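You operate a simulated robot arm through the tools that you are given. There is no shell and no other tool. Be economical: measure what you need, move in short steps, check, and stop when the job is done.

Carry out the task below with a simulated two-armed robot. There is one attempt and no reset: what you move stays moved.

JOB
Close up the kiln: lid, peephole cover and air slide shut, plug in the vent pipe, red switch off.

It is judged by the outcome, as a careful person would: the job done as asked, and still so three seconds after it is handed in. It fails if anything else is knocked over, pushed out of place, dropped, spilled or broken. A push-on lid holds only when it is set on centred and level and pressed home; a screw cap is set on level and turned clockwise until tight.

ROBOT AND FRAMES
Two 7-joint arms with fingered hands on one trunk, on a base that drives. Base frame: it is fixed to the floor where the robot stands at the start and does not move with it; the origin is under the middle of the robot, x ahead of it, y to its left, z up. Units: cm, degrees, N and s.
The left shoulder is at the start at [7, 13.2, 114.2], the right one opposite. With the tool pointing down near the work surface each hand reaches from about 10 to 62 cm from the robot's upright axis, wherever it stands, measured 20 degrees to its own side. Places, roughly: green button [60, 70, 80]; hold knob [60, 60, 80]; kiln air slide [30, 60, 50]; kiln display [70, 50, 80]; kiln down button [70, 70, 80]; kiln latch [40, 70, 90]; kiln lid [60, 10, 110]; kiln up button [60, 60, 80]; peephole cover [10, 50, 70]; programme knob [70, 60, 80]; red button [50, 70, 80]; red switch [50, 70, 70]; vent pipe [10, 20, 80]. Payload 2.3 kg a hand.
Tool frame (each hand has its own): the origin (TCP) lies between the finger pads and is the grasp point; the fingertips stand 2.5 cm ahead of it; z points along the fingers, y is the line along which they close. Largest opening 8.8 cm; the body of the gripper starts 2.9 cm behind the TCP. The gripper is a hand of 3 fingers: y runs from the thumb to the fingers, the wrist lies at [-1.3, -9.7, -16.2] in the tool frame.
Orientation is that of the tool frame in the base frame, as a unit quaternion [x, y, z, w]. With the fingers straight down and the wrist toward the robot, the tool's x, y and z point along [0, 1, 0], [1, 0, 0] and [0, 0, -1] of the base frame.

CONTROLS
- The arms move only by the tool arm_command. It takes "left_motion", "right_motion" or both (then of equal length, played together; a hand with none holds still); each is a list that holds one entry, the list of rows, each a list of 6 numbers: the shift along the tool's x, y, z in units of 20 mm (1.0 is 20 mm), then the turn, a rotation vector about the tool's x, y, z in units of 8 degrees (1.0 is 8 degrees). In form: [[[x, y, z, rx, ry, rz], ...]]. A call has 1 to 10 rows; each row shifts and turns the commanded pose from where the row before left it, along the tool's axes as they then stand. A call with a number of a shift or a turn outside -1 to 1 is refused whole. A row lasts 0.2 s, in which the tool goes at most 5 cm and 8.6 degrees; a call with a longer step from one row to the next is refused whole. Where a pose cannot be reached the arm comes as near as it can. A force on the tool above 70 N (or 10 N above the force at the start of the call, whichever is more), or a blocked arm, ends the call early, and 0.2 s more pass. In this call time passes only in rows, and 0.2 s behind the last. The reply holds the time, the measured pose of the TCP, the force on the tool along the base axes, the opening and the grip force, in the units named above and with some noise, with the torque about the TCP (base axes, N m) and any sound that the robot's microphone picked up, and new pictures: "pictures" is both (left out), scene, wrist or none (wrist: the cameras of the hands that moved).
- Cameras (640 x 400 px; columns grow to the right, rows downward): "scene" is now at [11.59, 3, 144.64]; the picture's right is [0.48, -0.88, 0.00], its down [-0.68, -0.38, -0.62] and it looks along [0.55, 0.30, -0.78] (base axes); focal length 214 px, centre (320, 200). "left" rides on the left gripper at [-5.8, -8.5, -9.9] in its tool frame; the picture's right is [-0.67, -0.35, 0.66], its down [0.69, -0.63, 0.37] and it looks along [0.28, 0.69, 0.66] (tool axes); focal length 261 px, centre (320, 200). "right" rides on the right gripper at [5.8, -8.5, -9.9] in its tool frame; the picture's right is [-0.67, 0.35, -0.66], its down [-0.69, -0.63, 0.37] and it looks along [-0.29, 0.69, 0.66] (tool axes); focal length 261 px, centre (320, 200).
- slide_trunk(by): slides the trunk up (or, below 0, down) by that many cm; the arms and the scene camera ride with it, the base frame stays. It gives what a move gives, with no picture.
- base_move(legs): drives the robot by 1 to 6 legs, each [ahead, left, turn to the left] in cm, cm and degrees, along the robot's own axes; the way and the turn of a leg run together, so that a leg with both is an arc; at most 150 cm and 180 degrees a leg. The arms and the cameras ride along, it lands a little off, and it stops where it bumps. It gives what a move gives, and a new picture of the scene camera.
- set_fingers(index, middle, thumb_bend, thumb_turn, hand): sets how far each is bent, from 0 (flat) to 100 (curled in); at 30 the hand is open as for a grip, at 70 the pads meet at the TCP. One left out holds its place. A second passes; each finger stops where it meets its share of the squeeze, and holds until it gets a number again. It is the only way to open and close the hand. It gives what a move gives, with no picture; readings hold the bend of each and the force on the fingers (four entries, about 0 where the hand has none), thumb and palm. thumb_turn goes from beside the hand (0) to across from the fingers (100), as for a grip.
- head_to(pan, tilt): turns the head with the scene camera to pan (to the left, within 86 degrees either way) and tilt (down, from -29 to 69), counted from straight ahead of the robot. It gives what a move gives, and a new picture of the scene camera.
- probe_pixels(camera, pixels): there is no depth. For up to 12 entries [column, row, z] of the newest picture of that camera ("zoom" is the newest enlarged one), the place [x, y] in the base frame at which the ray of that pixel passes the height z, good to about 0.2 cm, but the place of the scene camera against the robot may be out by one fixed shift of up to 1.2 cm in any direction. No time passes.
- inspect(camera, box): a new picture of the part [left, top, right, bottom] of that camera's present view, enlarged. No time passes.
- sign_off(): hands the job in; it is judged then, once.

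Work in short steps. Measure before you move; look again where a grasp or a placing could have gone wrong, and mend it. You have 80 turns and 260 pictures in all, those below and enlarged ones among them. Open the grippers and draw the arms clear of the work before you hand the job in, unless the task says otherwise.

The tools are called by a JSON object that holds its "method" and its "body". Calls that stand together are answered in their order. arm_command: Moves the arms, as the interface text tells. Its arguments: {"type":"object","properties":{"left_motion":{"type":"array","items":{"type":"array","items":{"type":"array","items":{"type":"number"}}}},"right_motion":{"type":"array","items":{"type":"array","items":{"type":"array","items":{"type":"number"}}}},"pictures":{"type":"string","enum":["both","scene","wrist","none"]}},"required":[]} The other tools are called the same way: slide_trunk (by) slides the trunk up or down; set_fingers (index, middle, thumb_bend, thumb_turn, hand) moves the fingers one by one; base_move (legs) drives the base; head_to (pan, tilt) turns the head that bears the scene camera; probe_pixels (camera, pixels) gives the place at which the rays of pixels pass given heights; inspect (camera, box) takes an enlarged picture of a part of a camera's view; sign_off () hands the job in.

At the start:

```text
time: 0.0
left_ee_pos: [27.19, 36.51, 99.95]
left_orientation: [0.707, 0.707, 0.0, 0.001]
left_contact_force: [0.8, 0.0, 0.1]
left_ft_torque: [0.03, 0.03, 0.02]
left_width: 8.73
left_finger_force: 0.1
left_shape: jaw
left_bend: [30.0, 30.0, 30.0, 98.0]
left_finger forces: [0.0, 0.0, 0.0, 0.0, 0.1, 0.0]
right_ee_pos: [27.24, 5.49, 114.98]
right_orientation: [0.707, 0.707, 0.0, -0.001]
right_contact_force: [0.5, 0.2, -0.6]
right_ft_torque: [0.01, -0.04, 0.01]
right_width: 8.73
right_finger_force: 0.1
right_shape: jaw
right_bend: [30.0, 30.0, 30.0, 98.0]
right_finger forces: [0.0, 0.1, 0.0, 0.0, 0.0, 0.0]
trunk travel left (down, up): [-70.0, 14.0]
robot x, y, heading: [0.05, 0.25, 0.1]
head pan, tilt: [28.9, 51.4]
```

scene: 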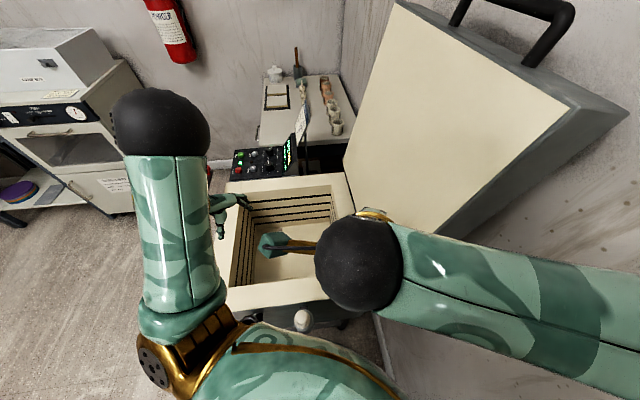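
right: 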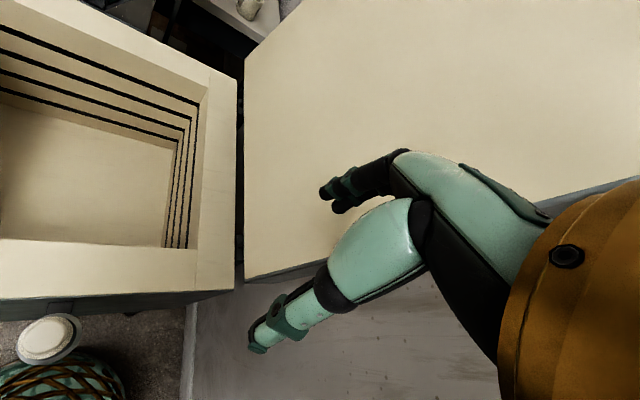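
left: 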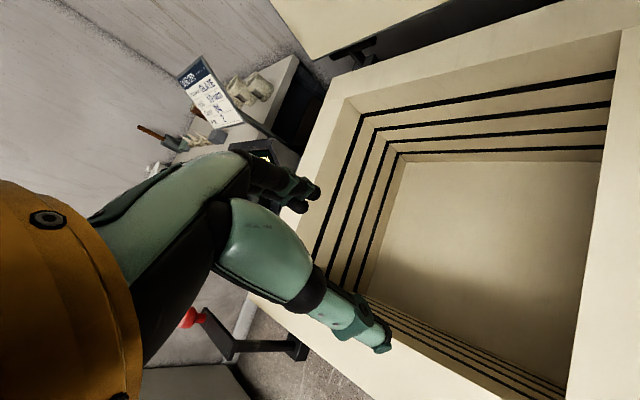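

The kiln is ahead-left with its lid swung up on the right side. I'll look around with the head before moving anything.

{"method": "head_to", "body": {"pan": 45, "tilt": 60}}

{"method": "head_to", "body": {"pan": 0, "tilt": 35}}

{"method": "head_to", "body": {"pan": 60, "tilt": 35}}

```text
time: 0.8
left_ee_pos: [27.24, 36.47, 100.02]
left_orientation: [0.707, 0.707, 0.0, 0.0]
left_contact_force: [0.0, -0.5, -0.9]
left_ft_torque: [0.0, -0.01, 0.02]
left_width: 8.78
left_finger_force: 0.0
left_shape: jaw
left_bend: [30.0, 30.0, 30.0, 98.0]
left_finger forces: [0.0, 0.1, 0.0, 0.0, 0.0, 0.1]
right_ee_pos: [27.2, 5.36, 115.04]
right_orientation: [0.707, 0.707, 0.0, 0.0]
right_contact_force: [-0.3, -0.6, 0.3]
right_ft_torque: [-0.02, -0.01, -0.01]
right_width: 8.77
right_finger_force: 0.1
right_shape: jaw
right_bend: [30.0, 30.0, 30.0, 98.0]
right_finger forces: [0.0, 0.0, 0.1, 0.1, 0.0, 0.0]
trunk travel left (down, up): [-70.0, 14.0]
robot x, y, heading: [0.01, -0.24, -0.3]
head pan, tilt: [45.0, 60.0]
```

scene: 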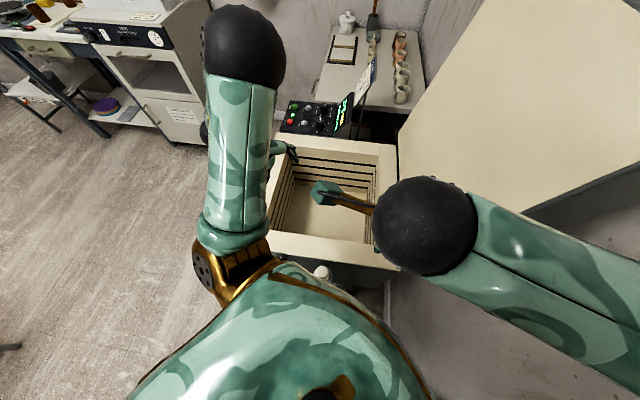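

```text
time: 1.9
left_ee_pos: [27.09, 36.42, 100.02]
left_orientation: [0.708, 0.707, 0.001, 0.0]
left_contact_force: [-0.1, -0.2, -0.2]
left_ft_torque: [-0.02, -0.02, 0.02]
left_width: 8.77
left_finger_force: 0.0
left_shape: jaw
left_bend: [30.0, 30.0, 30.0, 98.0]
left_finger forces: [0.0, 0.0, 0.0, 0.0, 0.0, 0.0]
right_ee_pos: [27.24, 5.45, 114.97]
right_orientation: [0.707, 0.707, 0.0, 0.0]
right_contact_force: [-0.4, 1.0, 0.2]
right_ft_torque: [0.0, 0.03, -0.01]
right_width: 8.79
right_finger_force: 0.1
right_shape: jaw
right_bend: [30.0, 30.0, 30.0, 98.0]
right_finger forces: [0.0, 0.1, 0.0, 0.0, 0.1, 0.0]
trunk travel left (down, up): [-70.0, 14.0]
robot x, y, heading: [0.11, -0.12, 0.0]
head pan, tilt: [0.0, 35.0]
```

scene: 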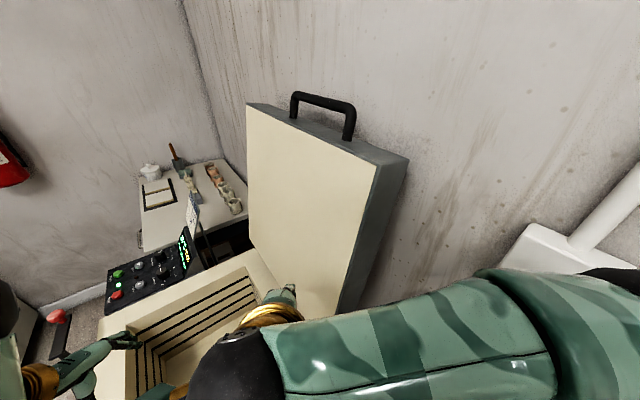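

```text
time: 3.2
left_ee_pos: [27.19, 36.55, 100.07]
left_orientation: [0.707, 0.707, 0.0, 0.0]
left_contact_force: [-0.5, 0.1, -0.2]
left_ft_torque: [0.0, 0.01, 0.01]
left_width: 8.78
left_finger_force: 0.0
left_shape: jaw
left_bend: [30.0, 30.0, 30.0, 98.0]
left_finger forces: [0.0, 0.0, 0.1, 0.0, 0.0, 0.1]
right_ee_pos: [27.13, 5.4, 115.07]
right_orientation: [0.707, 0.707, 0.0, 0.0]
right_contact_force: [0.3, 0.4, -0.1]
right_ft_torque: [0.03, -0.03, 0.02]
right_width: 8.78
right_finger_force: 0.0
right_shape: jaw
right_bend: [30.0, 30.0, 30.0, 98.0]
right_finger forces: [0.0, 0.0, 0.1, 0.1, 0.0, 0.0]
trunk travel left (down, up): [-70.0, 14.0]
robot x, y, heading: [-0.01, 0.26, -0.0]
head pan, tilt: [60.0, 35.0]
```

scene: 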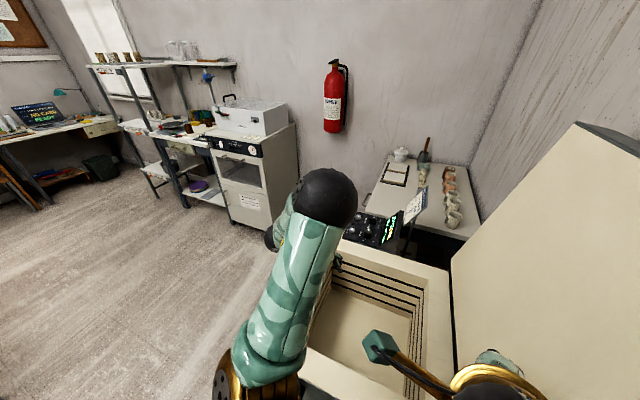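

I'll zoom on details from the current view and wrist cameras.

{"method": "inspect", "body": {"camera": "right", "box": [0, 260, 224, 400]}}

{"method": "inspect", "body": {"camera": "left", "box": [140, 40, 332, 160]}}

{"method": "inspect", "body": {"camera": "left", "box": [130, 280, 322, 400]}}

{"method": "inspect", "body": {"camera": "scene", "box": [320, 140, 480, 240]}}

```text
2.86 times, centred on (112, 330) of right
```

zoom: 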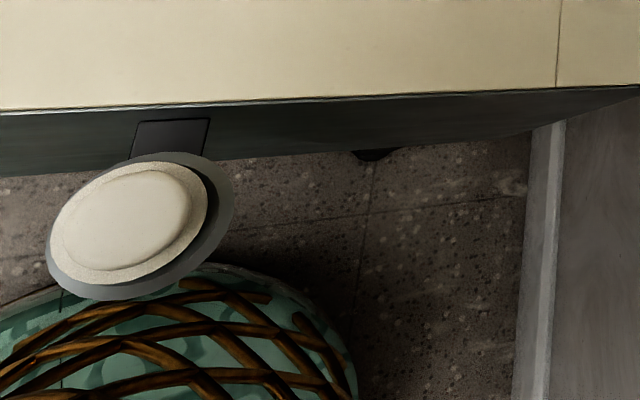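

```text
3.33 times, centred on (236, 100) of left
```

zoom: 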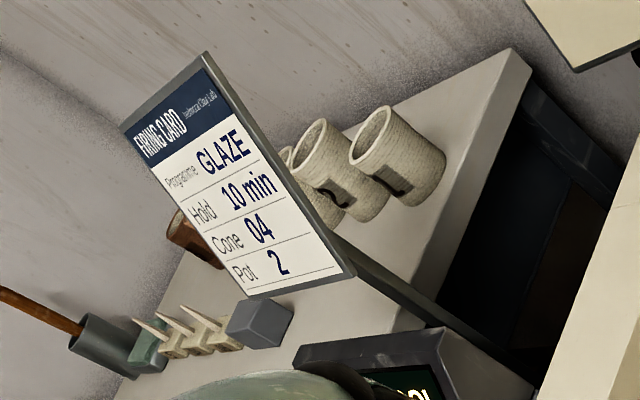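

```text
3.33 times, centred on (226, 340) of left
```

zoom: 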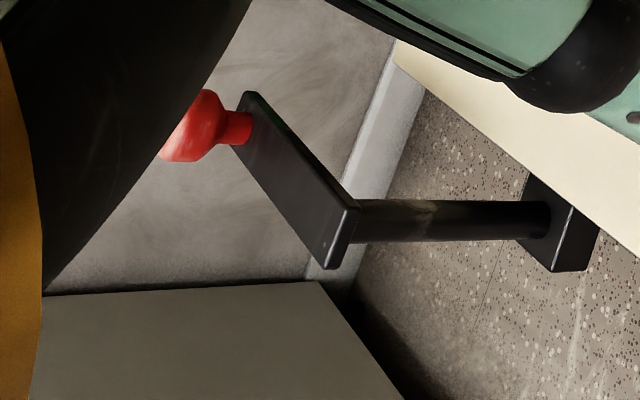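

```text
4.00 times, centred on (400, 190) of scene
```

zoom: 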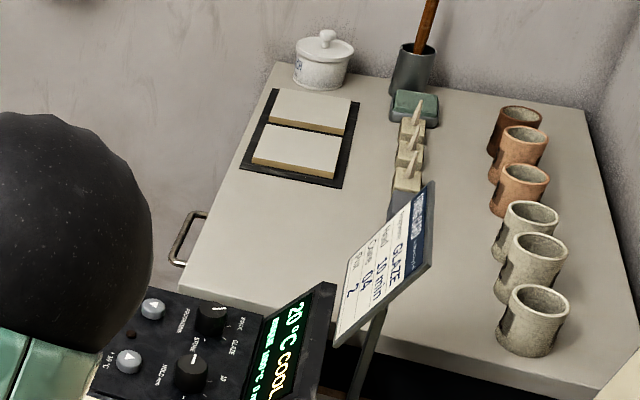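

The vent pipe is at the front of the kiln, and the latch or switch is on the left side. I'll back away and move left for a clear view of the front and left faces.

{"method": "base_move", "body": {"legs": [[-35, 0, 0]]}}

{"method": "head_to", "body": {"pan": 40, "tilt": 45}}

```text
time: 5.5
left_ee_pos: [-7.64, 36.57, 99.8]
left_orientation: [0.707, 0.707, -0.001, -0.001]
left_contact_force: [0.3, 1.2, 0.2]
left_ft_torque: [-0.01, -0.01, 0.01]
left_width: 8.8
left_finger_force: 0.0
left_shape: jaw
left_bend: [30.0, 30.0, 30.0, 98.0]
left_finger forces: [0.1, 0.0, 0.0, 0.0, 0.0, 0.0]
right_ee_pos: [-7.61, 5.48, 114.99]
right_orientation: [0.707, 0.707, -0.001, -0.001]
right_contact_force: [-0.6, -0.4, -0.4]
right_ft_torque: [0.0, 0.0, -0.01]
right_width: 8.76
right_finger_force: 0.1
right_shape: jaw
right_bend: [30.0, 30.0, 30.0, 98.0]
right_finger forces: [0.1, 0.0, 0.0, 0.1, 0.0, 0.0]
trunk travel left (down, up): [-70.0, 14.0]
robot x, y, heading: [-35.04, -0.13, -0.1]
head pan, tilt: [60.0, 35.0]
```

scene: 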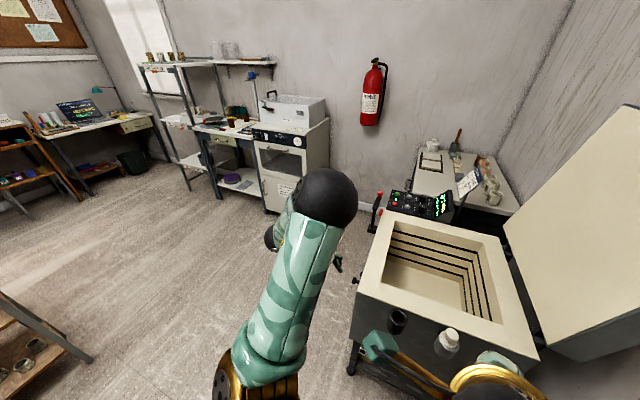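

```text
time: 6.3
left_ee_pos: [-7.79, 36.49, 100.02]
left_orientation: [0.707, 0.707, 0.0, 0.0]
left_contact_force: [-0.5, -0.4, -0.3]
left_ft_torque: [0.03, -0.01, 0.01]
left_width: 8.78
left_finger_force: 0.1
left_shape: jaw
left_bend: [30.0, 30.0, 30.0, 98.0]
left_finger forces: [0.0, 0.1, 0.0, 0.1, 0.0, 0.0]
right_ee_pos: [-7.79, 5.46, 115.01]
right_orientation: [0.707, 0.707, 0.0, 0.0]
right_contact_force: [0.0, -0.8, -0.1]
right_ft_torque: [-0.01, 0.0, -0.02]
right_width: 8.76
right_finger_force: 0.1
right_shape: jaw
right_bend: [30.0, 30.0, 30.0, 98.0]
right_finger forces: [0.0, 0.1, 0.0, 0.0, 0.0, 0.1]
trunk travel left (down, up): [-70.0, 14.0]
robot x, y, heading: [-35.16, -0.37, 0.2]
head pan, tilt: [40.0, 45.0]
```

scene: 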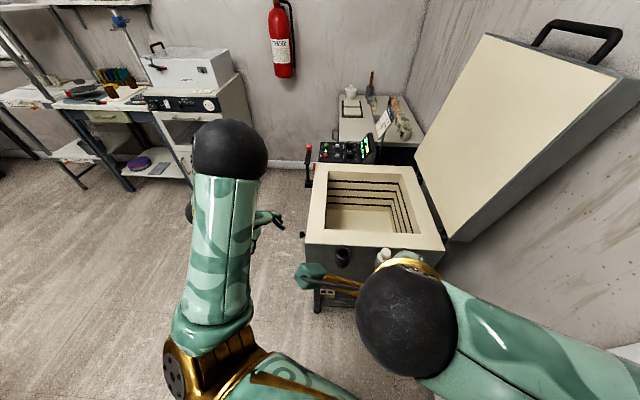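

The front shows the peephole (dark) and the vent plug (white), and the left side shows the lever with the red knob. I'll drive left for better views.

{"method": "base_move", "body": {"legs": [[0, 65, 0]]}}

{"method": "head_to", "body": {"pan": -5, "tilt": 45}}

```text
time: 9.9
left_ee_pos: [-6.92, 100.81, 100.0]
left_orientation: [0.711, 0.703, 0.0, 0.0]
left_contact_force: [0.1, -0.9, 0.3]
left_ft_torque: [0.02, 0.01, -0.03]
left_width: 8.73
left_finger_force: 0.0
left_shape: jaw
left_bend: [30.0, 30.0, 30.0, 98.0]
left_finger forces: [0.1, 0.0, 0.0, 0.0, 0.0, 0.1]
right_ee_pos: [-7.3, 69.64, 114.98]
right_orientation: [0.711, 0.703, 0.001, -0.001]
right_contact_force: [-0.5, -0.2, -1.0]
right_ft_torque: [-0.03, 0.0, -0.03]
right_width: 8.76
right_finger_force: 0.0
right_shape: jaw
right_bend: [30.0, 30.0, 30.0, 98.0]
right_finger forces: [0.1, 0.1, 0.0, 0.0, 0.1, 0.0]
trunk travel left (down, up): [-70.0, 14.0]
robot x, y, heading: [-34.6, 64.45, -0.7]
head pan, tilt: [40.0, 45.0]
```

scene: 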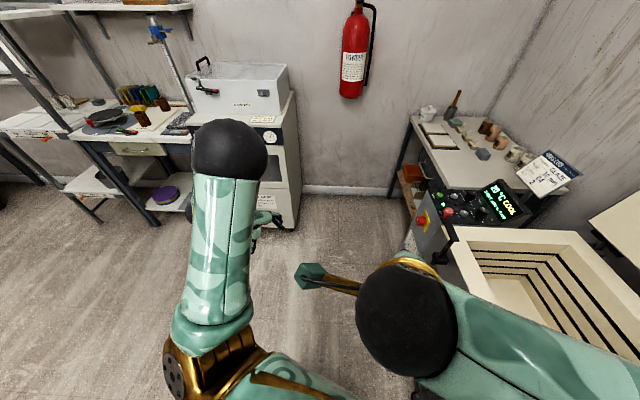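

```text
time: 11.0
left_ee_pos: [-6.94, 100.84, 99.89]
left_orientation: [0.711, 0.703, 0.0, 0.0]
left_contact_force: [-0.3, -0.2, 0.3]
left_ft_torque: [0.0, 0.01, 0.02]
left_width: 8.77
left_finger_force: 0.0
left_shape: jaw
left_bend: [30.0, 30.0, 30.0, 98.0]
left_finger forces: [0.0, 0.1, 0.0, 0.1, 0.1, 0.0]
right_ee_pos: [-7.29, 69.7, 114.89]
right_orientation: [0.711, 0.703, 0.0, 0.0]
right_contact_force: [0.0, 0.0, 0.2]
right_ft_torque: [0.05, -0.02, 0.0]
right_width: 8.74
right_finger_force: 0.0
right_shape: jaw
right_bend: [30.0, 30.0, 30.0, 98.0]
right_finger forces: [0.0, 0.1, 0.1, 0.1, 0.1, 0.0]
trunk travel left (down, up): [-70.0, 14.0]
robot x, y, heading: [-34.49, 64.24, -0.7]
head pan, tilt: [-5.0, 45.0]
```

scene: 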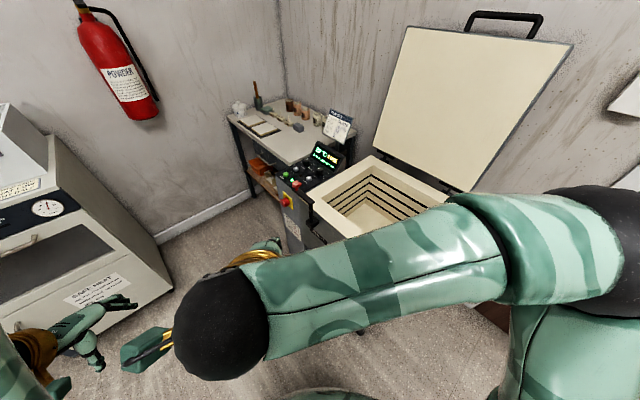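

The red switch is a rotary knob on a yellow plate on the control box's left side. The right arm blocks the view, so I'll swing it 20 cm to the right, turn the robot toward the kiln, and lower the trunk.

{"method": "arm_command", "body": {"right_motion": [[[-1, 0, 0, 0, 0, 0], [-1, 0, 0, 0, 0, 0], [-1, 0, 0, 0, 0, 0], [-1, 0, 0, 0, 0, 0], [-1, 0, 0, 0, 0, 0], [-1, 0, 0, 0, 0, 0], [-1, 0, 0, 0, 0, 0], [-1, 0, 0, 0, 0, 0], [-1, 0, 0, 0, 0, 0], [-1, 0, 0, 0, 0, 0]]], "pictures": "none"}}

{"method": "slide_trunk", "body": {"by": -25}}

{"method": "base_move", "body": {"legs": [[-10, 0, -20]]}}

{"method": "head_to", "body": {"pan": 0, "tilt": 35}}

```text
time: 13.2
left_ee_pos: [-7.01, 100.72, 99.9]
left_orientation: [0.711, 0.703, 0.001, -0.001]
left_contact_force: [-0.5, 0.2, -0.5]
left_ft_torque: [-0.01, 0.0, 0.03]
left_width: 8.76
left_finger_force: 0.1
left_shape: jaw
left_bend: [30.0, 30.0, 30.0, 98.0]
left_finger forces: [0.0, 0.0, 0.1, 0.0, 0.1, 0.0]
right_ee_pos: [-7.48, 49.81, 115.07]
right_orientation: [0.711, 0.703, -0.001, 0.001]
right_contact_force: [0.5, 0.7, 0.2]
right_ft_torque: [-0.02, 0.0, 0.0]
right_width: 8.74
right_finger_force: 0.0
right_shape: jaw
right_bend: [30.0, 30.0, 30.0, 98.0]
right_finger forces: [0.1, 0.1, 0.0, 0.0, 0.1, 0.0]
trunk travel left (down, up): [-70.0, 14.0]
robot x, y, heading: [-34.41, 64.74, -0.5]
head pan, tilt: [-5.0, 45.0]
```

```text
time: 15.8
left_ee_pos: [-6.97, 100.84, 74.94]
left_orientation: [0.711, 0.703, 0.0, 0.0]
left_contact_force: [0.1, 0.3, -0.7]
left_ft_torque: [0.01, -0.01, 0.01]
left_width: 8.78
left_finger_force: 0.1
left_shape: jaw
left_bend: [30.0, 30.0, 30.0, 98.0]
left_finger forces: [0.1, 0.0, 0.1, 0.0, 0.0, 0.0]
right_ee_pos: [-7.42, 49.79, 90.14]
right_orientation: [0.711, 0.703, 0.0, 0.0]
right_contact_force: [-0.1, -0.3, -0.2]
right_ft_torque: [-0.02, 0.02, 0.02]
right_width: 8.76
right_finger_force: 0.0
right_shape: jaw
right_bend: [30.0, 30.0, 30.0, 98.0]
right_finger forces: [0.0, 0.0, 0.0, 0.0, 0.0, 0.0]
trunk travel left (down, up): [-45.0, 39.0]
robot x, y, heading: [-34.41, 64.75, -0.6]
head pan, tilt: [-5.0, 45.0]
```

```text
time: 17.3
left_ee_pos: [-6.07, 91.19, 74.99]
left_orientation: [0.821, 0.57, 0.0, 0.0]
left_contact_force: [0.4, -0.4, 0.6]
left_ft_torque: [-0.01, -0.03, 0.01]
left_width: 8.77
left_finger_force: 0.1
left_shape: jaw
left_bend: [30.0, 30.0, 30.0, 98.0]
left_finger forces: [0.0, 0.0, 0.1, 0.0, 0.0, 0.0]
right_ee_pos: [-23.9, 43.38, 90.02]
right_orientation: [0.821, 0.57, 0.0, 0.0]
right_contact_force: [-0.4, -0.4, -0.2]
right_ft_torque: [0.03, -0.02, -0.01]
right_width: 8.74
right_finger_force: 0.1
right_shape: jaw
right_bend: [30.0, 30.0, 30.0, 98.0]
right_finger forces: [0.0, 0.0, 0.0, 0.1, 0.0, 0.0]
trunk travel left (down, up): [-45.0, 39.0]
robot x, y, heading: [-44.39, 66.42, -20.6]
head pan, tilt: [-5.0, 45.0]
```

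scene: 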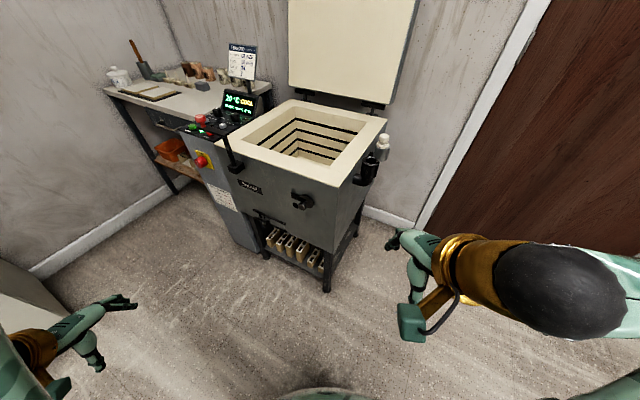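

```text
time: 18.0
left_ee_pos: [-6.15, 91.28, 74.96]
left_orientation: [0.821, 0.571, 0.0, -0.001]
left_contact_force: [0.5, -0.9, 0.4]
left_ft_torque: [-0.02, -0.01, 0.01]
left_width: 8.77
left_finger_force: 0.1
left_shape: jaw
left_bend: [30.0, 30.0, 30.0, 98.0]
left_finger forces: [0.0, 0.1, 0.0, 0.0, 0.1, 0.0]
right_ee_pos: [-23.88, 43.38, 90.06]
right_orientation: [0.821, 0.571, 0.001, 0.0]
right_contact_force: [0.0, 0.3, -0.4]
right_ft_torque: [0.03, 0.0, 0.01]
right_width: 8.78
right_finger_force: 0.1
right_shape: jaw
right_bend: [30.0, 30.0, 30.0, 98.0]
right_finger forces: [0.0, 0.0, 0.0, 0.0, 0.1, 0.0]
trunk travel left (down, up): [-45.0, 39.0]
robot x, y, heading: [-44.21, 66.48, -20.4]
head pan, tilt: [0.0, 35.0]
```

scene: 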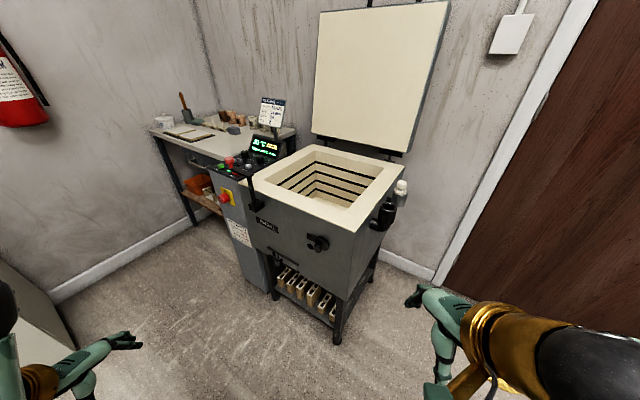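

Very clear now. I'll zoom on the kiln face and the control box.

{"method": "inspect", "body": {"camera": "scene", "box": [240, 190, 336, 250]}}

{"method": "inspect", "body": {"camera": "scene", "box": [290, 170, 418, 250]}}

{"method": "inspect", "body": {"camera": "scene", "box": [200, 130, 296, 190]}}

{"method": "inspect", "body": {"camera": "scene", "box": [200, 170, 328, 250]}}

{"method": "inspect", "body": {"camera": "scene", "box": [250, 230, 346, 290]}}

```text
6.67 times, centred on (288, 220) of scene
```

zoom: 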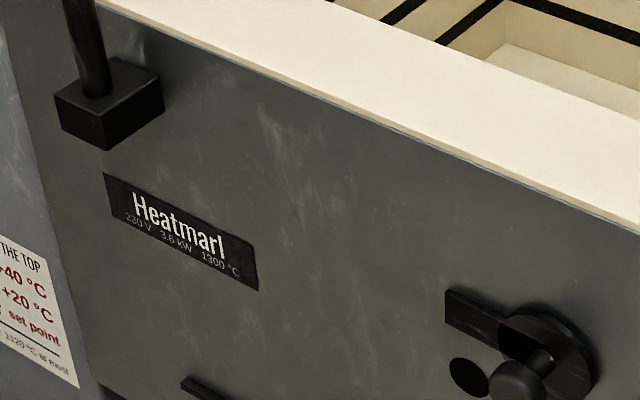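

```text
5.00 times, centred on (354, 210) of scene
```

zoom: 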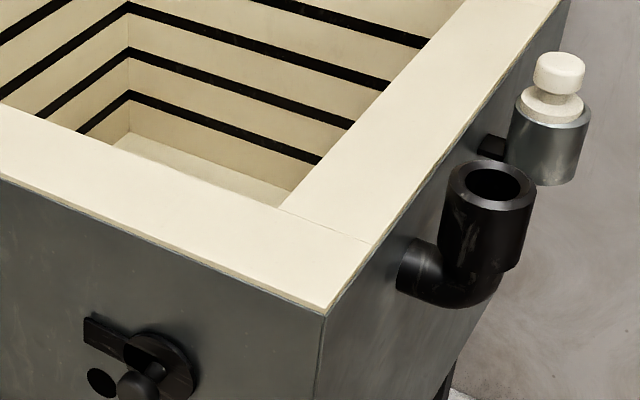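

```text
6.67 times, centred on (248, 160) of scene
```

zoom: 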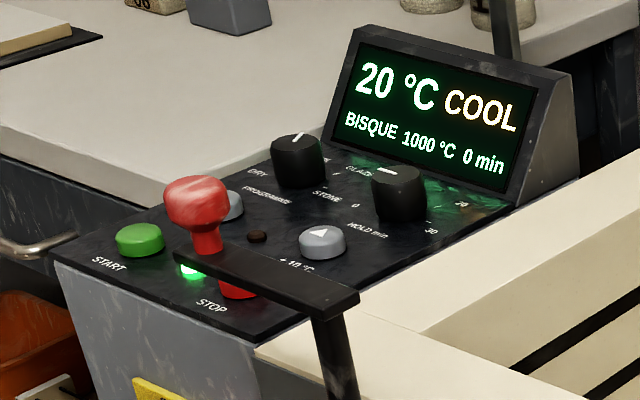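

```text
5.00 times, centred on (264, 210) of scene
```

zoom: 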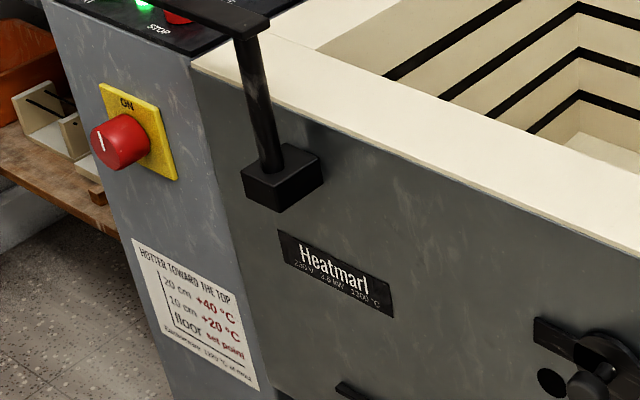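

```text
6.67 times, centred on (298, 260) of scene
```

zoom: 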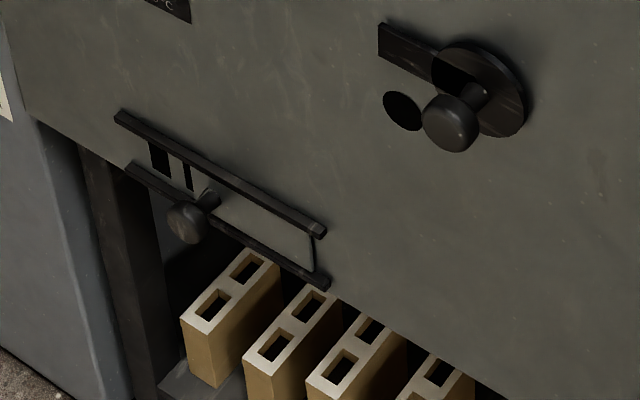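

I'll probe the kiln's corners, with the leg foot at floor level as a cross-check on height.

{"method": "probe_pixels", "body": {"camera": "scene", "pixels": [[354, 230, 80], [354, 230, 85], [354, 230, 90], [252, 180, 85], [404, 165, 85], [312, 145, 85], [337, 343, 0], [276, 297, 0], [225, 197, 70], [318, 243, 70], [291, 267, 50], [388, 207, 80]]}}

{"method": "inspect", "body": {"camera": "scene", "box": [190, 120, 430, 270]}}

{"method": "inspect", "body": {"camera": "scene", "box": [260, 250, 404, 340]}}

```text
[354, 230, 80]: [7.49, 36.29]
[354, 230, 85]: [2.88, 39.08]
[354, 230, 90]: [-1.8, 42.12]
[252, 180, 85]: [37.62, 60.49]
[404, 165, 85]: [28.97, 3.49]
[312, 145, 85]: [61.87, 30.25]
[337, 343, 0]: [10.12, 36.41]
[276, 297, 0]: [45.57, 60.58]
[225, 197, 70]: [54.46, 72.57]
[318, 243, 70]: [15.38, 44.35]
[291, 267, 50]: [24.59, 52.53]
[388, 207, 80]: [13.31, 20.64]
```

```text
2.67 times, centred on (310, 195) of scene
```

zoom: 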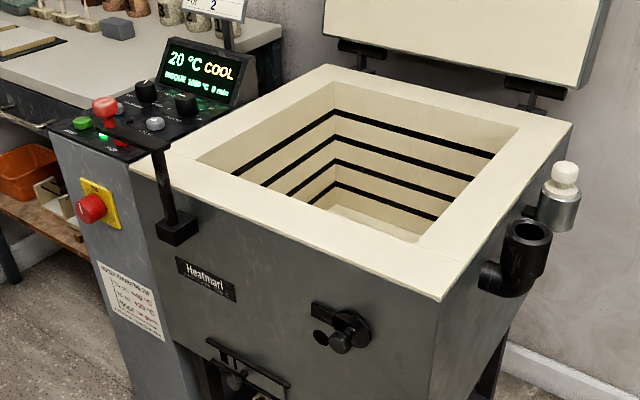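

```text
4.44 times, centred on (332, 295) of scene
```

zoom: 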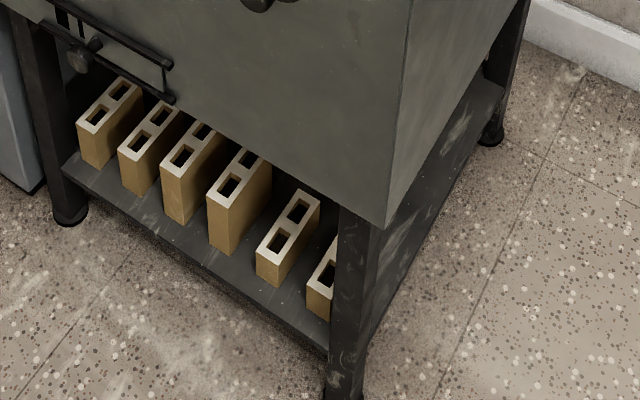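

Kiln rim is at z≈79 and the kiln is turned ~33° (front normal ≈[-0.54,0.84]). I need to check clearance to the oven on the left before driving in front of the kiln.

{"method": "head_to", "body": {"pan": 50, "tilt": 35}}

```text
time: 19.2
left_ee_pos: [-6.1, 91.24, 74.97]
left_orientation: [0.821, 0.571, -0.001, -0.001]
left_contact_force: [1.0, -0.9, -0.1]
left_ft_torque: [-0.02, 0.01, 0.02]
left_width: 8.75
left_finger_force: 0.1
left_shape: jaw
left_bend: [30.0, 30.0, 30.0, 98.0]
left_finger forces: [0.1, 0.0, 0.0, 0.0, 0.0, 0.0]
right_ee_pos: [-23.76, 43.3, 90.08]
right_orientation: [0.821, 0.571, 0.0, 0.0]
right_contact_force: [-0.3, -0.5, -0.5]
right_ft_torque: [-0.02, 0.03, -0.02]
right_width: 8.74
right_finger_force: 0.0
right_shape: jaw
right_bend: [30.0, 30.0, 30.0, 98.0]
right_finger forces: [0.0, 0.0, 0.0, 0.0, 0.0, 0.1]
trunk travel left (down, up): [-45.0, 39.0]
robot x, y, heading: [-44.05, 66.53, -20.3]
head pan, tilt: [50.0, 35.0]
```

scene: 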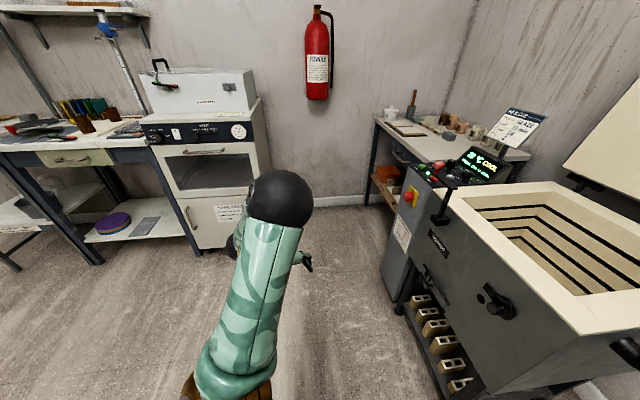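

{"method": "probe_pixels", "body": {"camera": "scene", "pixels": [[198, 256, 0], [100, 264, 0], [270, 225, 0], [388, 297, 0]]}}

{"method": "base_move", "body": {"legs": [[40, 43, -36]]}}

{"method": "head_to", "body": {"pan": -5, "tilt": 45}}

```text
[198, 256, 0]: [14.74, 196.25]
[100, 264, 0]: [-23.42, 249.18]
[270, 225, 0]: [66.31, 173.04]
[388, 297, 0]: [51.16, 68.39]
```

```text
time: 22.6
left_ee_pos: [56.98, 79.31, 75.06]
left_orientation: [0.946, 0.325, -0.004, -0.007]
left_contact_force: [-33.0, 31.6, 6.8]
left_ft_torque: [-0.46, -0.45, -0.14]
left_width: 6.97
left_finger_force: 0.0
left_shape: jaw
left_bend: [36.0, 52.0, 30.0, 98.0]
left_finger forces: [5.3, 39.2, 0.0, 0.1, 0.0, 0.0]
right_ee_pos: [17.32, 47.59, 90.36]
right_orientation: [0.946, 0.324, 0.004, 0.005]
right_contact_force: [0.4, -0.1, -0.7]
right_ft_torque: [0.02, 0.01, -0.01]
right_width: 8.77
right_finger_force: 0.0
right_shape: jaw
right_bend: [30.0, 30.0, 30.0, 98.0]
right_finger forces: [0.0, 0.0, 0.0, 0.1, 0.0, 0.0]
trunk travel left (down, up): [-45.0, 39.0]
robot x, y, heading: [12.54, 77.37, -52.0]
head pan, tilt: [50.0, 35.0]
stopped in leg 1: the force on the tool passed its limit at 74 N (the readings are from after the stop); the commanded pose is now the measured one
```

scene: 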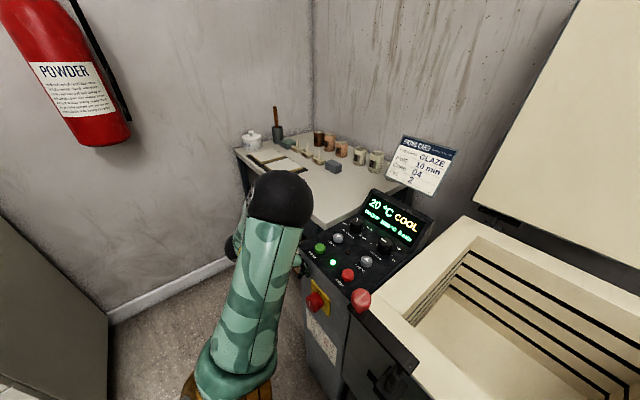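

```text
time: 23.9
left_ee_pos: [57.16, 79.14, 75.21]
left_orientation: [0.947, 0.323, -0.003, -0.004]
left_contact_force: [-37.9, 36.2, 1.6]
left_ft_torque: [-0.36, -0.32, -0.12]
left_width: 6.8
left_finger_force: 0.0
left_shape: jaw
left_bend: [38.0, 56.0, 30.0, 98.0]
left_finger forces: [5.9, 45.6, 0.1, 0.0, 0.0, 0.0]
right_ee_pos: [17.29, 47.74, 90.43]
right_orientation: [0.946, 0.323, 0.003, 0.007]
right_contact_force: [0.2, 0.2, 0.6]
right_ft_torque: [0.02, 0.03, 0.04]
right_width: 8.76
right_finger_force: 0.0
right_shape: jaw
right_bend: [30.0, 30.0, 30.0, 98.0]
right_finger forces: [0.0, 0.0, 0.0, 0.0, 0.1, 0.0]
trunk travel left (down, up): [-45.0, 39.0]
robot x, y, heading: [12.79, 77.27, -52.4]
head pan, tilt: [-5.0, 45.0]
```

scene: 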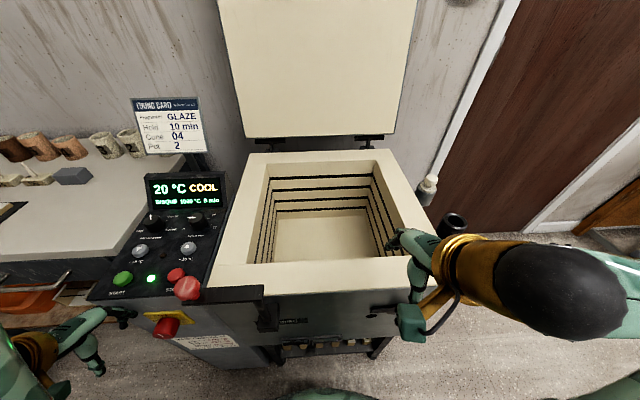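

My arc went wide and the left fingertips bumped the control box. I'll back straight away from it.

{"method": "base_move", "body": {"legs": [[-18, 0, 0]]}}

{"method": "inspect", "body": {"camera": "scene", "box": [60, 160, 300, 310]}}

{"method": "inspect", "body": {"camera": "scene", "box": [0, 80, 240, 230]}}

```text
time: 25.4
left_ee_pos: [46.92, 92.75, 74.63]
left_orientation: [0.947, 0.321, -0.005, -0.008]
left_contact_force: [0.1, 0.3, -0.3]
left_ft_torque: [0.0, 0.02, -0.02]
left_width: 8.74
left_finger_force: 0.1
left_shape: jaw
left_bend: [30.0, 30.0, 30.0, 98.0]
left_finger forces: [0.0, 0.0, 0.1, 0.0, 0.0, 0.1]
right_ee_pos: [6.98, 61.39, 90.01]
right_orientation: [0.947, 0.32, 0.0, 0.0]
right_contact_force: [0.5, -1.4, -0.5]
right_ft_torque: [0.02, -0.01, 0.0]
right_width: 8.77
right_finger_force: 0.0
right_shape: jaw
right_bend: [30.0, 30.0, 30.0, 98.0]
right_finger forces: [0.0, 0.0, 0.0, 0.0, 0.1, 0.0]
trunk travel left (down, up): [-45.0, 39.0]
robot x, y, heading: [1.67, 92.01, -52.5]
head pan, tilt: [-5.0, 45.0]
```

scene: 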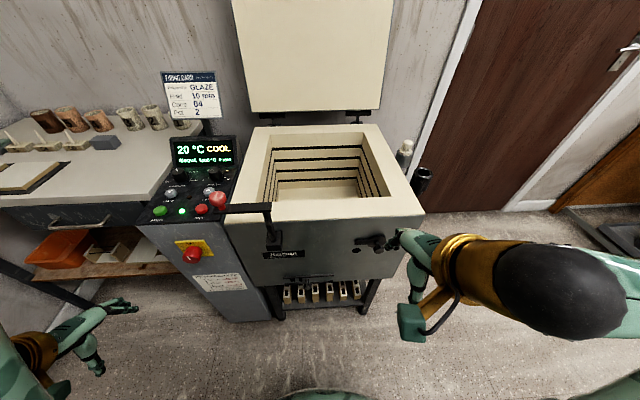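

```text
2.67 times, centred on (180, 235) of scene
```

zoom: 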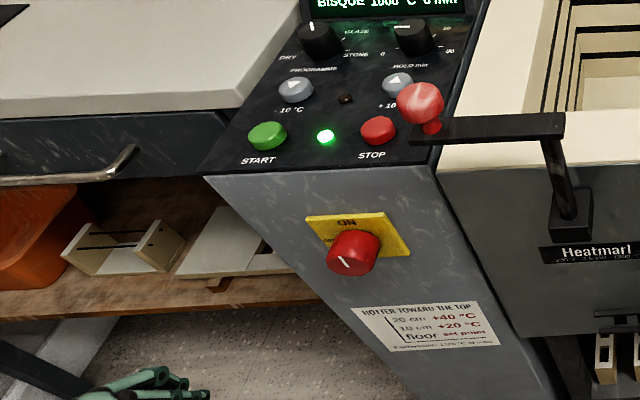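

```text
2.67 times, centred on (120, 155) of scene
```

zoom: 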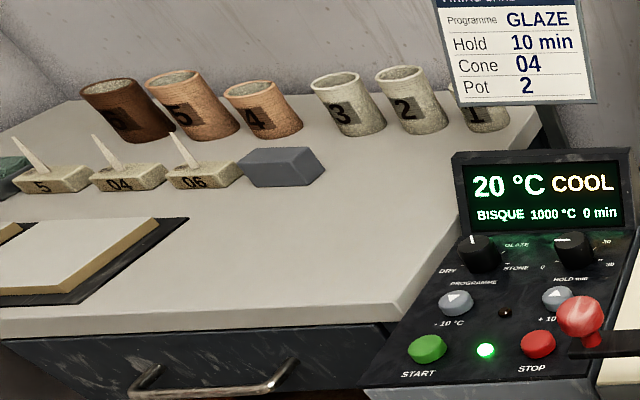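

Nothing was displaced. I'll measure the key features from this closer view.

{"method": "inspect", "body": {"camera": "scene", "box": [220, 190, 316, 250]}}

{"method": "inspect", "body": {"camera": "scene", "box": [330, 190, 442, 260]}}

{"method": "inspect", "body": {"camera": "scene", "box": [160, 220, 256, 280]}}

{"method": "inspect", "body": {"camera": "scene", "box": [264, 255, 360, 315]}}

{"method": "probe_pixels", "body": {"camera": "scene", "pixels": [[230, 222, 79], [423, 215, 79], [379, 125, 79], [250, 128, 79], [191, 254, 70], [191, 254, 66], [373, 243, 66], [373, 243, 70], [423, 176, 80], [405, 148, 84], [366, 313, 0], [281, 319, 0]]}}

```text
6.67 times, centred on (268, 220) of scene
```

zoom: 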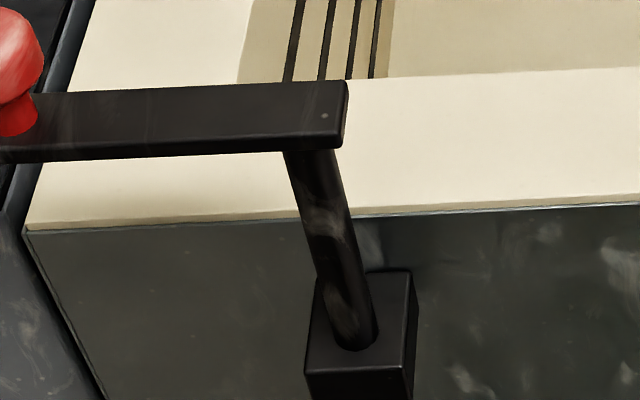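

```text
5.71 times, centred on (386, 225) of scene
```

zoom: 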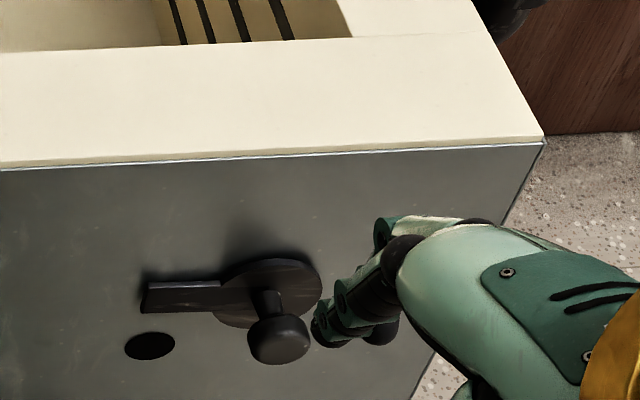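

```text
6.67 times, centred on (208, 250) of scene
```

zoom: 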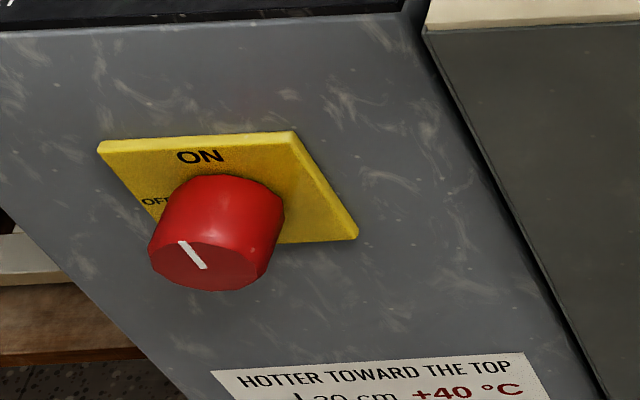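

```text
6.67 times, centred on (312, 285) of scene
```

zoom: 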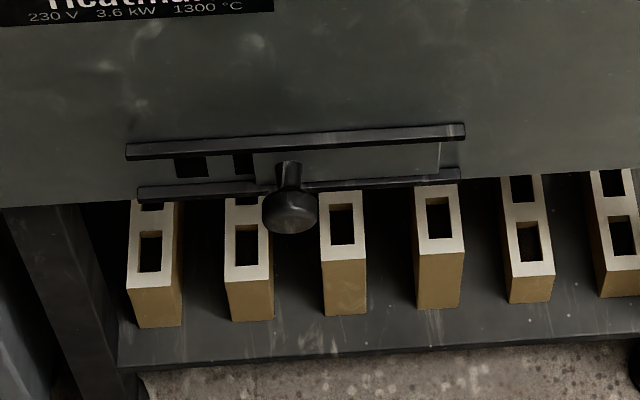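

```text
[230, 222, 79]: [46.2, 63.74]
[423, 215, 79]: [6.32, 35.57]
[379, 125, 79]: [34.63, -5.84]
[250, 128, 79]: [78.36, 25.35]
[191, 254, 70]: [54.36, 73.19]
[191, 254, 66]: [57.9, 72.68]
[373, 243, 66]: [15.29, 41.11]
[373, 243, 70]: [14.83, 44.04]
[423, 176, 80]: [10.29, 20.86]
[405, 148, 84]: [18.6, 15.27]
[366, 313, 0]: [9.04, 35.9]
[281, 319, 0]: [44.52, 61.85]
```

Kiln yaw ≈35°, so I'll align the robot heading to −55°. Then I'll pitch the left hand to point horizontally at the control box's red knob, whose mark is at ON with OFF a quarter turn left.

{"method": "base_move", "body": {"legs": [[0, 0, -2.5]]}}

{"method": "arm_command", "body": {"left_motion": [[[0, 0.5, 0, -1, 0, 0], [0, 0.495, 0.07, -1, 0, 0], [0, 0.48, 0.138, -1, 0, 0], [0, 0.457, 0.203, -1, 0, 0], [0, 0.424, 0.265, -1, 0, 0], [0, 0.383, 0.32, -1, 0, 0], [0, 0.335, 0.37, -1, 0, 0], [0, 0.28, 0.415, -1, 0, 0], [0, 0.22, 0.45, -1, 0, 0], [0, 0.155, 0.475, -1, 0, 0]]], "pictures": "both"}}

```text
time: 26.2
left_ee_pos: [46.88, 90.77, 74.78]
left_orientation: [0.954, 0.3, -0.006, -0.008]
left_contact_force: [-0.4, -0.8, -0.4]
left_ft_torque: [0.0, 0.03, -0.02]
left_width: 8.77
left_finger_force: 0.1
left_shape: jaw
left_bend: [30.0, 30.0, 30.0, 98.0]
left_finger forces: [0.0, 0.0, 0.1, 0.1, 0.0, 0.0]
right_ee_pos: [5.49, 61.13, 90.08]
right_orientation: [0.954, 0.301, 0.0, 0.0]
right_contact_force: [0.2, -0.5, -0.9]
right_ft_torque: [-0.04, 0.0, -0.03]
right_width: 8.76
right_finger_force: 0.0
right_shape: jaw
right_bend: [30.0, 30.0, 30.0, 98.0]
right_finger forces: [0.1, 0.0, 0.0, 0.0, 0.0, 0.1]
trunk travel left (down, up): [-45.0, 39.0]
robot x, y, heading: [2.04, 91.56, -55.1]
head pan, tilt: [-5.0, 45.0]
```

scene: 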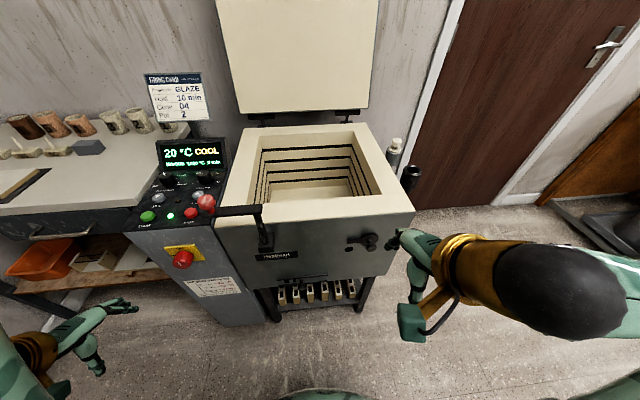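

```text
time: 28.4
left_ee_pos: [52.61, 82.38, 74.44]
left_orientation: [0.736, 0.234, 0.19, 0.607]
left_contact_force: [0.5, 0.5, 0.3]
left_ft_torque: [0.03, 0.03, -0.01]
left_width: 8.77
left_finger_force: 0.1
left_shape: jaw
left_bend: [30.0, 30.0, 30.0, 98.0]
left_finger forces: [0.1, 0.0, 0.0, 0.0, 0.0, 0.0]
right_ee_pos: [5.58, 61.0, 90.01]
right_orientation: [0.954, 0.3, 0.0, -0.002]
right_contact_force: [-0.8, 0.0, 0.3]
right_ft_torque: [0.02, -0.01, -0.02]
right_width: 8.74
right_finger_force: 0.1
right_shape: jaw
right_bend: [30.0, 30.0, 30.0, 98.0]
right_finger forces: [0.1, 0.1, 0.1, 0.0, 0.1, 0.1]
trunk travel left (down, up): [-45.0, 39.0]
robot x, y, heading: [1.84, 91.61, -55.2]
head pan, tilt: [-5.0, 45.0]
```

scene: 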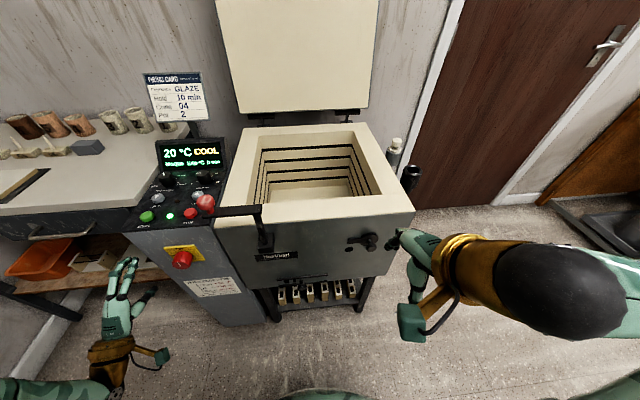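
left: 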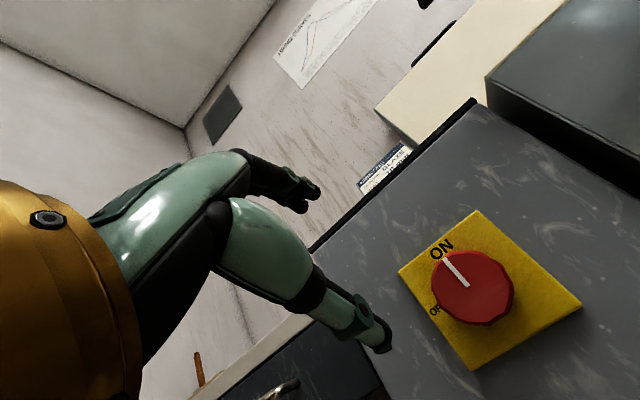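

The wrist camera shows the mark at ON and "OFF" to the left, so the turn is 90° counter-clockwise. I'll triangulate the knob with both cameras.

{"method": "probe_pixels", "body": {"camera": "left", "pixels": [[470, 290, 74], [470, 290, 71], [470, 290, 68], [470, 290, 65], [490, 290, 68]]}}

{"method": "probe_pixels", "body": {"camera": "scene", "pixels": [[182, 260, 74], [182, 260, 71], [182, 260, 68], [182, 260, 65]]}}

{"method": "inspect", "body": {"camera": "scene", "box": [150, 230, 230, 280]}}

```text
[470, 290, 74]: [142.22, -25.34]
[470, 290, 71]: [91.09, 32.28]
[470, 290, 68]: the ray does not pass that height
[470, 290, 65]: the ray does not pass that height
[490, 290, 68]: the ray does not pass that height
```

```text
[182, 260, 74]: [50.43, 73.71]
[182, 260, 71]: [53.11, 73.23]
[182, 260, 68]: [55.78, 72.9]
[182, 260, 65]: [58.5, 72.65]
```

```text
8.00 times, centred on (190, 255) of scene
```

zoom: 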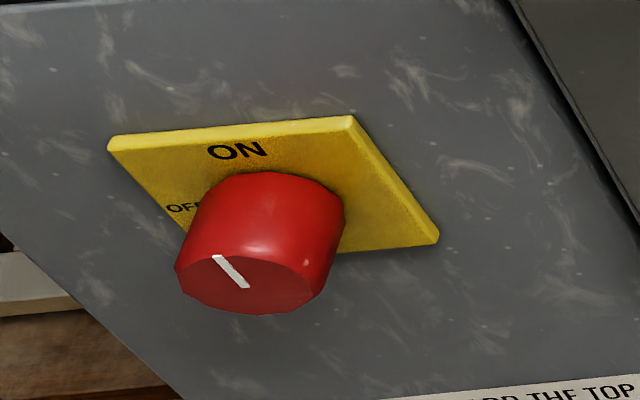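

The knob face is at ≈(55.1, 72.8, 68.9). I'll level the hand, shift 3.5 cm right and 5.5 cm down, and pre-turn 45° clockwise, still short of the panel.

{"method": "arm_command", "body": {"left_motion": [[[0, 0, 0, -0.7, 0, 0], [0, 0, 0, -0.7, 0, 0], [-0.6, -0.92, 0, 0, 0, 0], [-0.6, -0.92, 0, 0, 0, 0], [-0.53, -0.91, 0, 0, 0, 0], [0, 0, 0, 0, 0, 1], [0, 0, 0, 0, 0, 1], [0, 0, 0, 0, 0, 1], [0, 0, 0, 0, 0, 1], [0, 0, 0, 0, 0, 1]]]}}

```text
time: 30.6
left_ee_pos: [49.96, 80.53, 69.05]
left_orientation: [0.706, -0.03, 0.43, 0.562]
left_contact_force: [-0.8, 0.1, 0.4]
left_ft_torque: [-0.01, 0.0, -0.01]
left_width: 8.75
left_finger_force: 0.0
left_shape: jaw
left_bend: [30.0, 30.0, 30.0, 98.0]
left_finger forces: [0.1, 0.0, 0.0, 0.0, 0.0, 0.0]
right_ee_pos: [5.62, 61.15, 90.15]
right_orientation: [0.954, 0.301, 0.001, 0.0]
right_contact_force: [0.2, 0.2, -0.4]
right_ft_torque: [-0.01, 0.05, 0.0]
right_width: 8.78
right_finger_force: 0.0
right_shape: jaw
right_bend: [30.0, 30.0, 30.0, 98.0]
right_finger forces: [0.0, 0.0, 0.0, 0.1, 0.0, 0.0]
trunk travel left (down, up): [-45.0, 39.0]
robot x, y, heading: [2.19, 91.99, -54.9]
head pan, tilt: [-5.0, 45.0]
```

scene: 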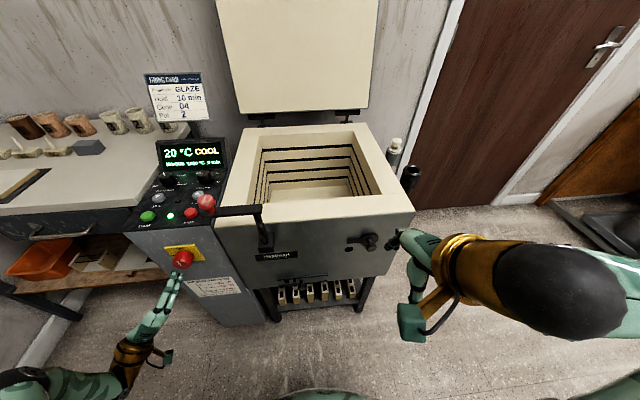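
left: 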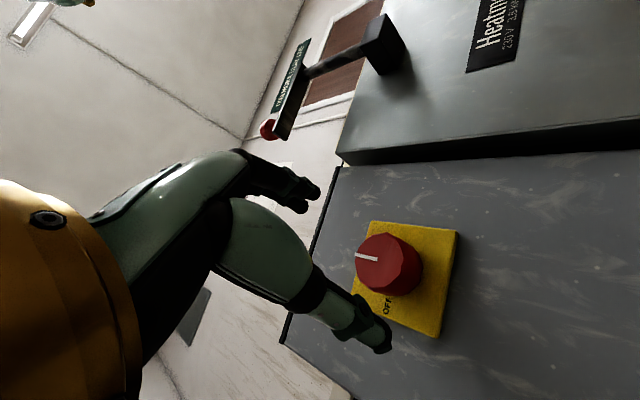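

The hand is level and normal to the panel. The wrist view puts the knob ~1 cm along +y of my axis, so I'll advance 5 cm with that correction and re-check.

{"method": "arm_command", "body": {"left_motion": [[[0.05, 0.25, 0.8, 0, 0, 0], [0.05, 0.25, 0.8, 0, 0, 0], [0, 0, 0.9, 0, 0, 0]]], "pictures": "wrist"}}

```text
time: 31.4
left_ee_pos: [52.26, 76.16, 69.84]
left_orientation: [0.706, -0.03, 0.429, 0.563]
left_contact_force: [-0.1, 0.0, -0.1]
left_ft_torque: [-0.02, -0.04, 0.0]
left_width: 8.77
left_finger_force: 0.2
left_shape: jaw
left_bend: [30.0, 30.0, 30.0, 98.0]
left_finger forces: [0.0, 0.0, 0.0, 0.1, 0.0, 0.0]
right_ee_pos: [5.6, 61.08, 90.14]
right_orientation: [0.954, 0.301, 0.0, -0.001]
right_contact_force: [-0.2, 1.2, 0.0]
right_ft_torque: [-0.01, 0.01, 0.0]
right_width: 8.77
right_finger_force: 0.0
right_shape: jaw
right_bend: [30.0, 30.0, 30.0, 98.0]
right_finger forces: [0.0, 0.1, 0.0, 0.1, 0.1, 0.0]
trunk travel left (down, up): [-45.0, 39.0]
robot x, y, heading: [1.77, 91.56, -55.1]
head pan, tilt: [-5.0, 45.0]
```

left: 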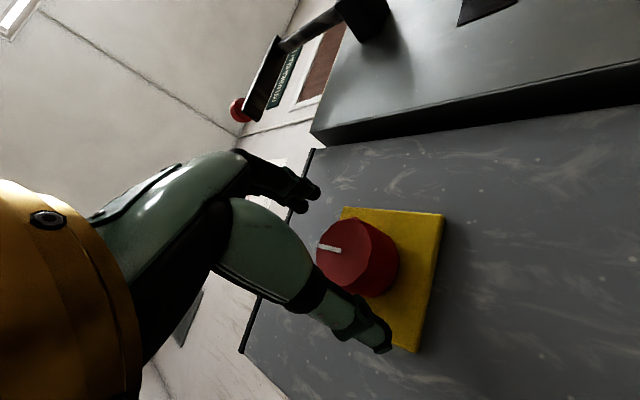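

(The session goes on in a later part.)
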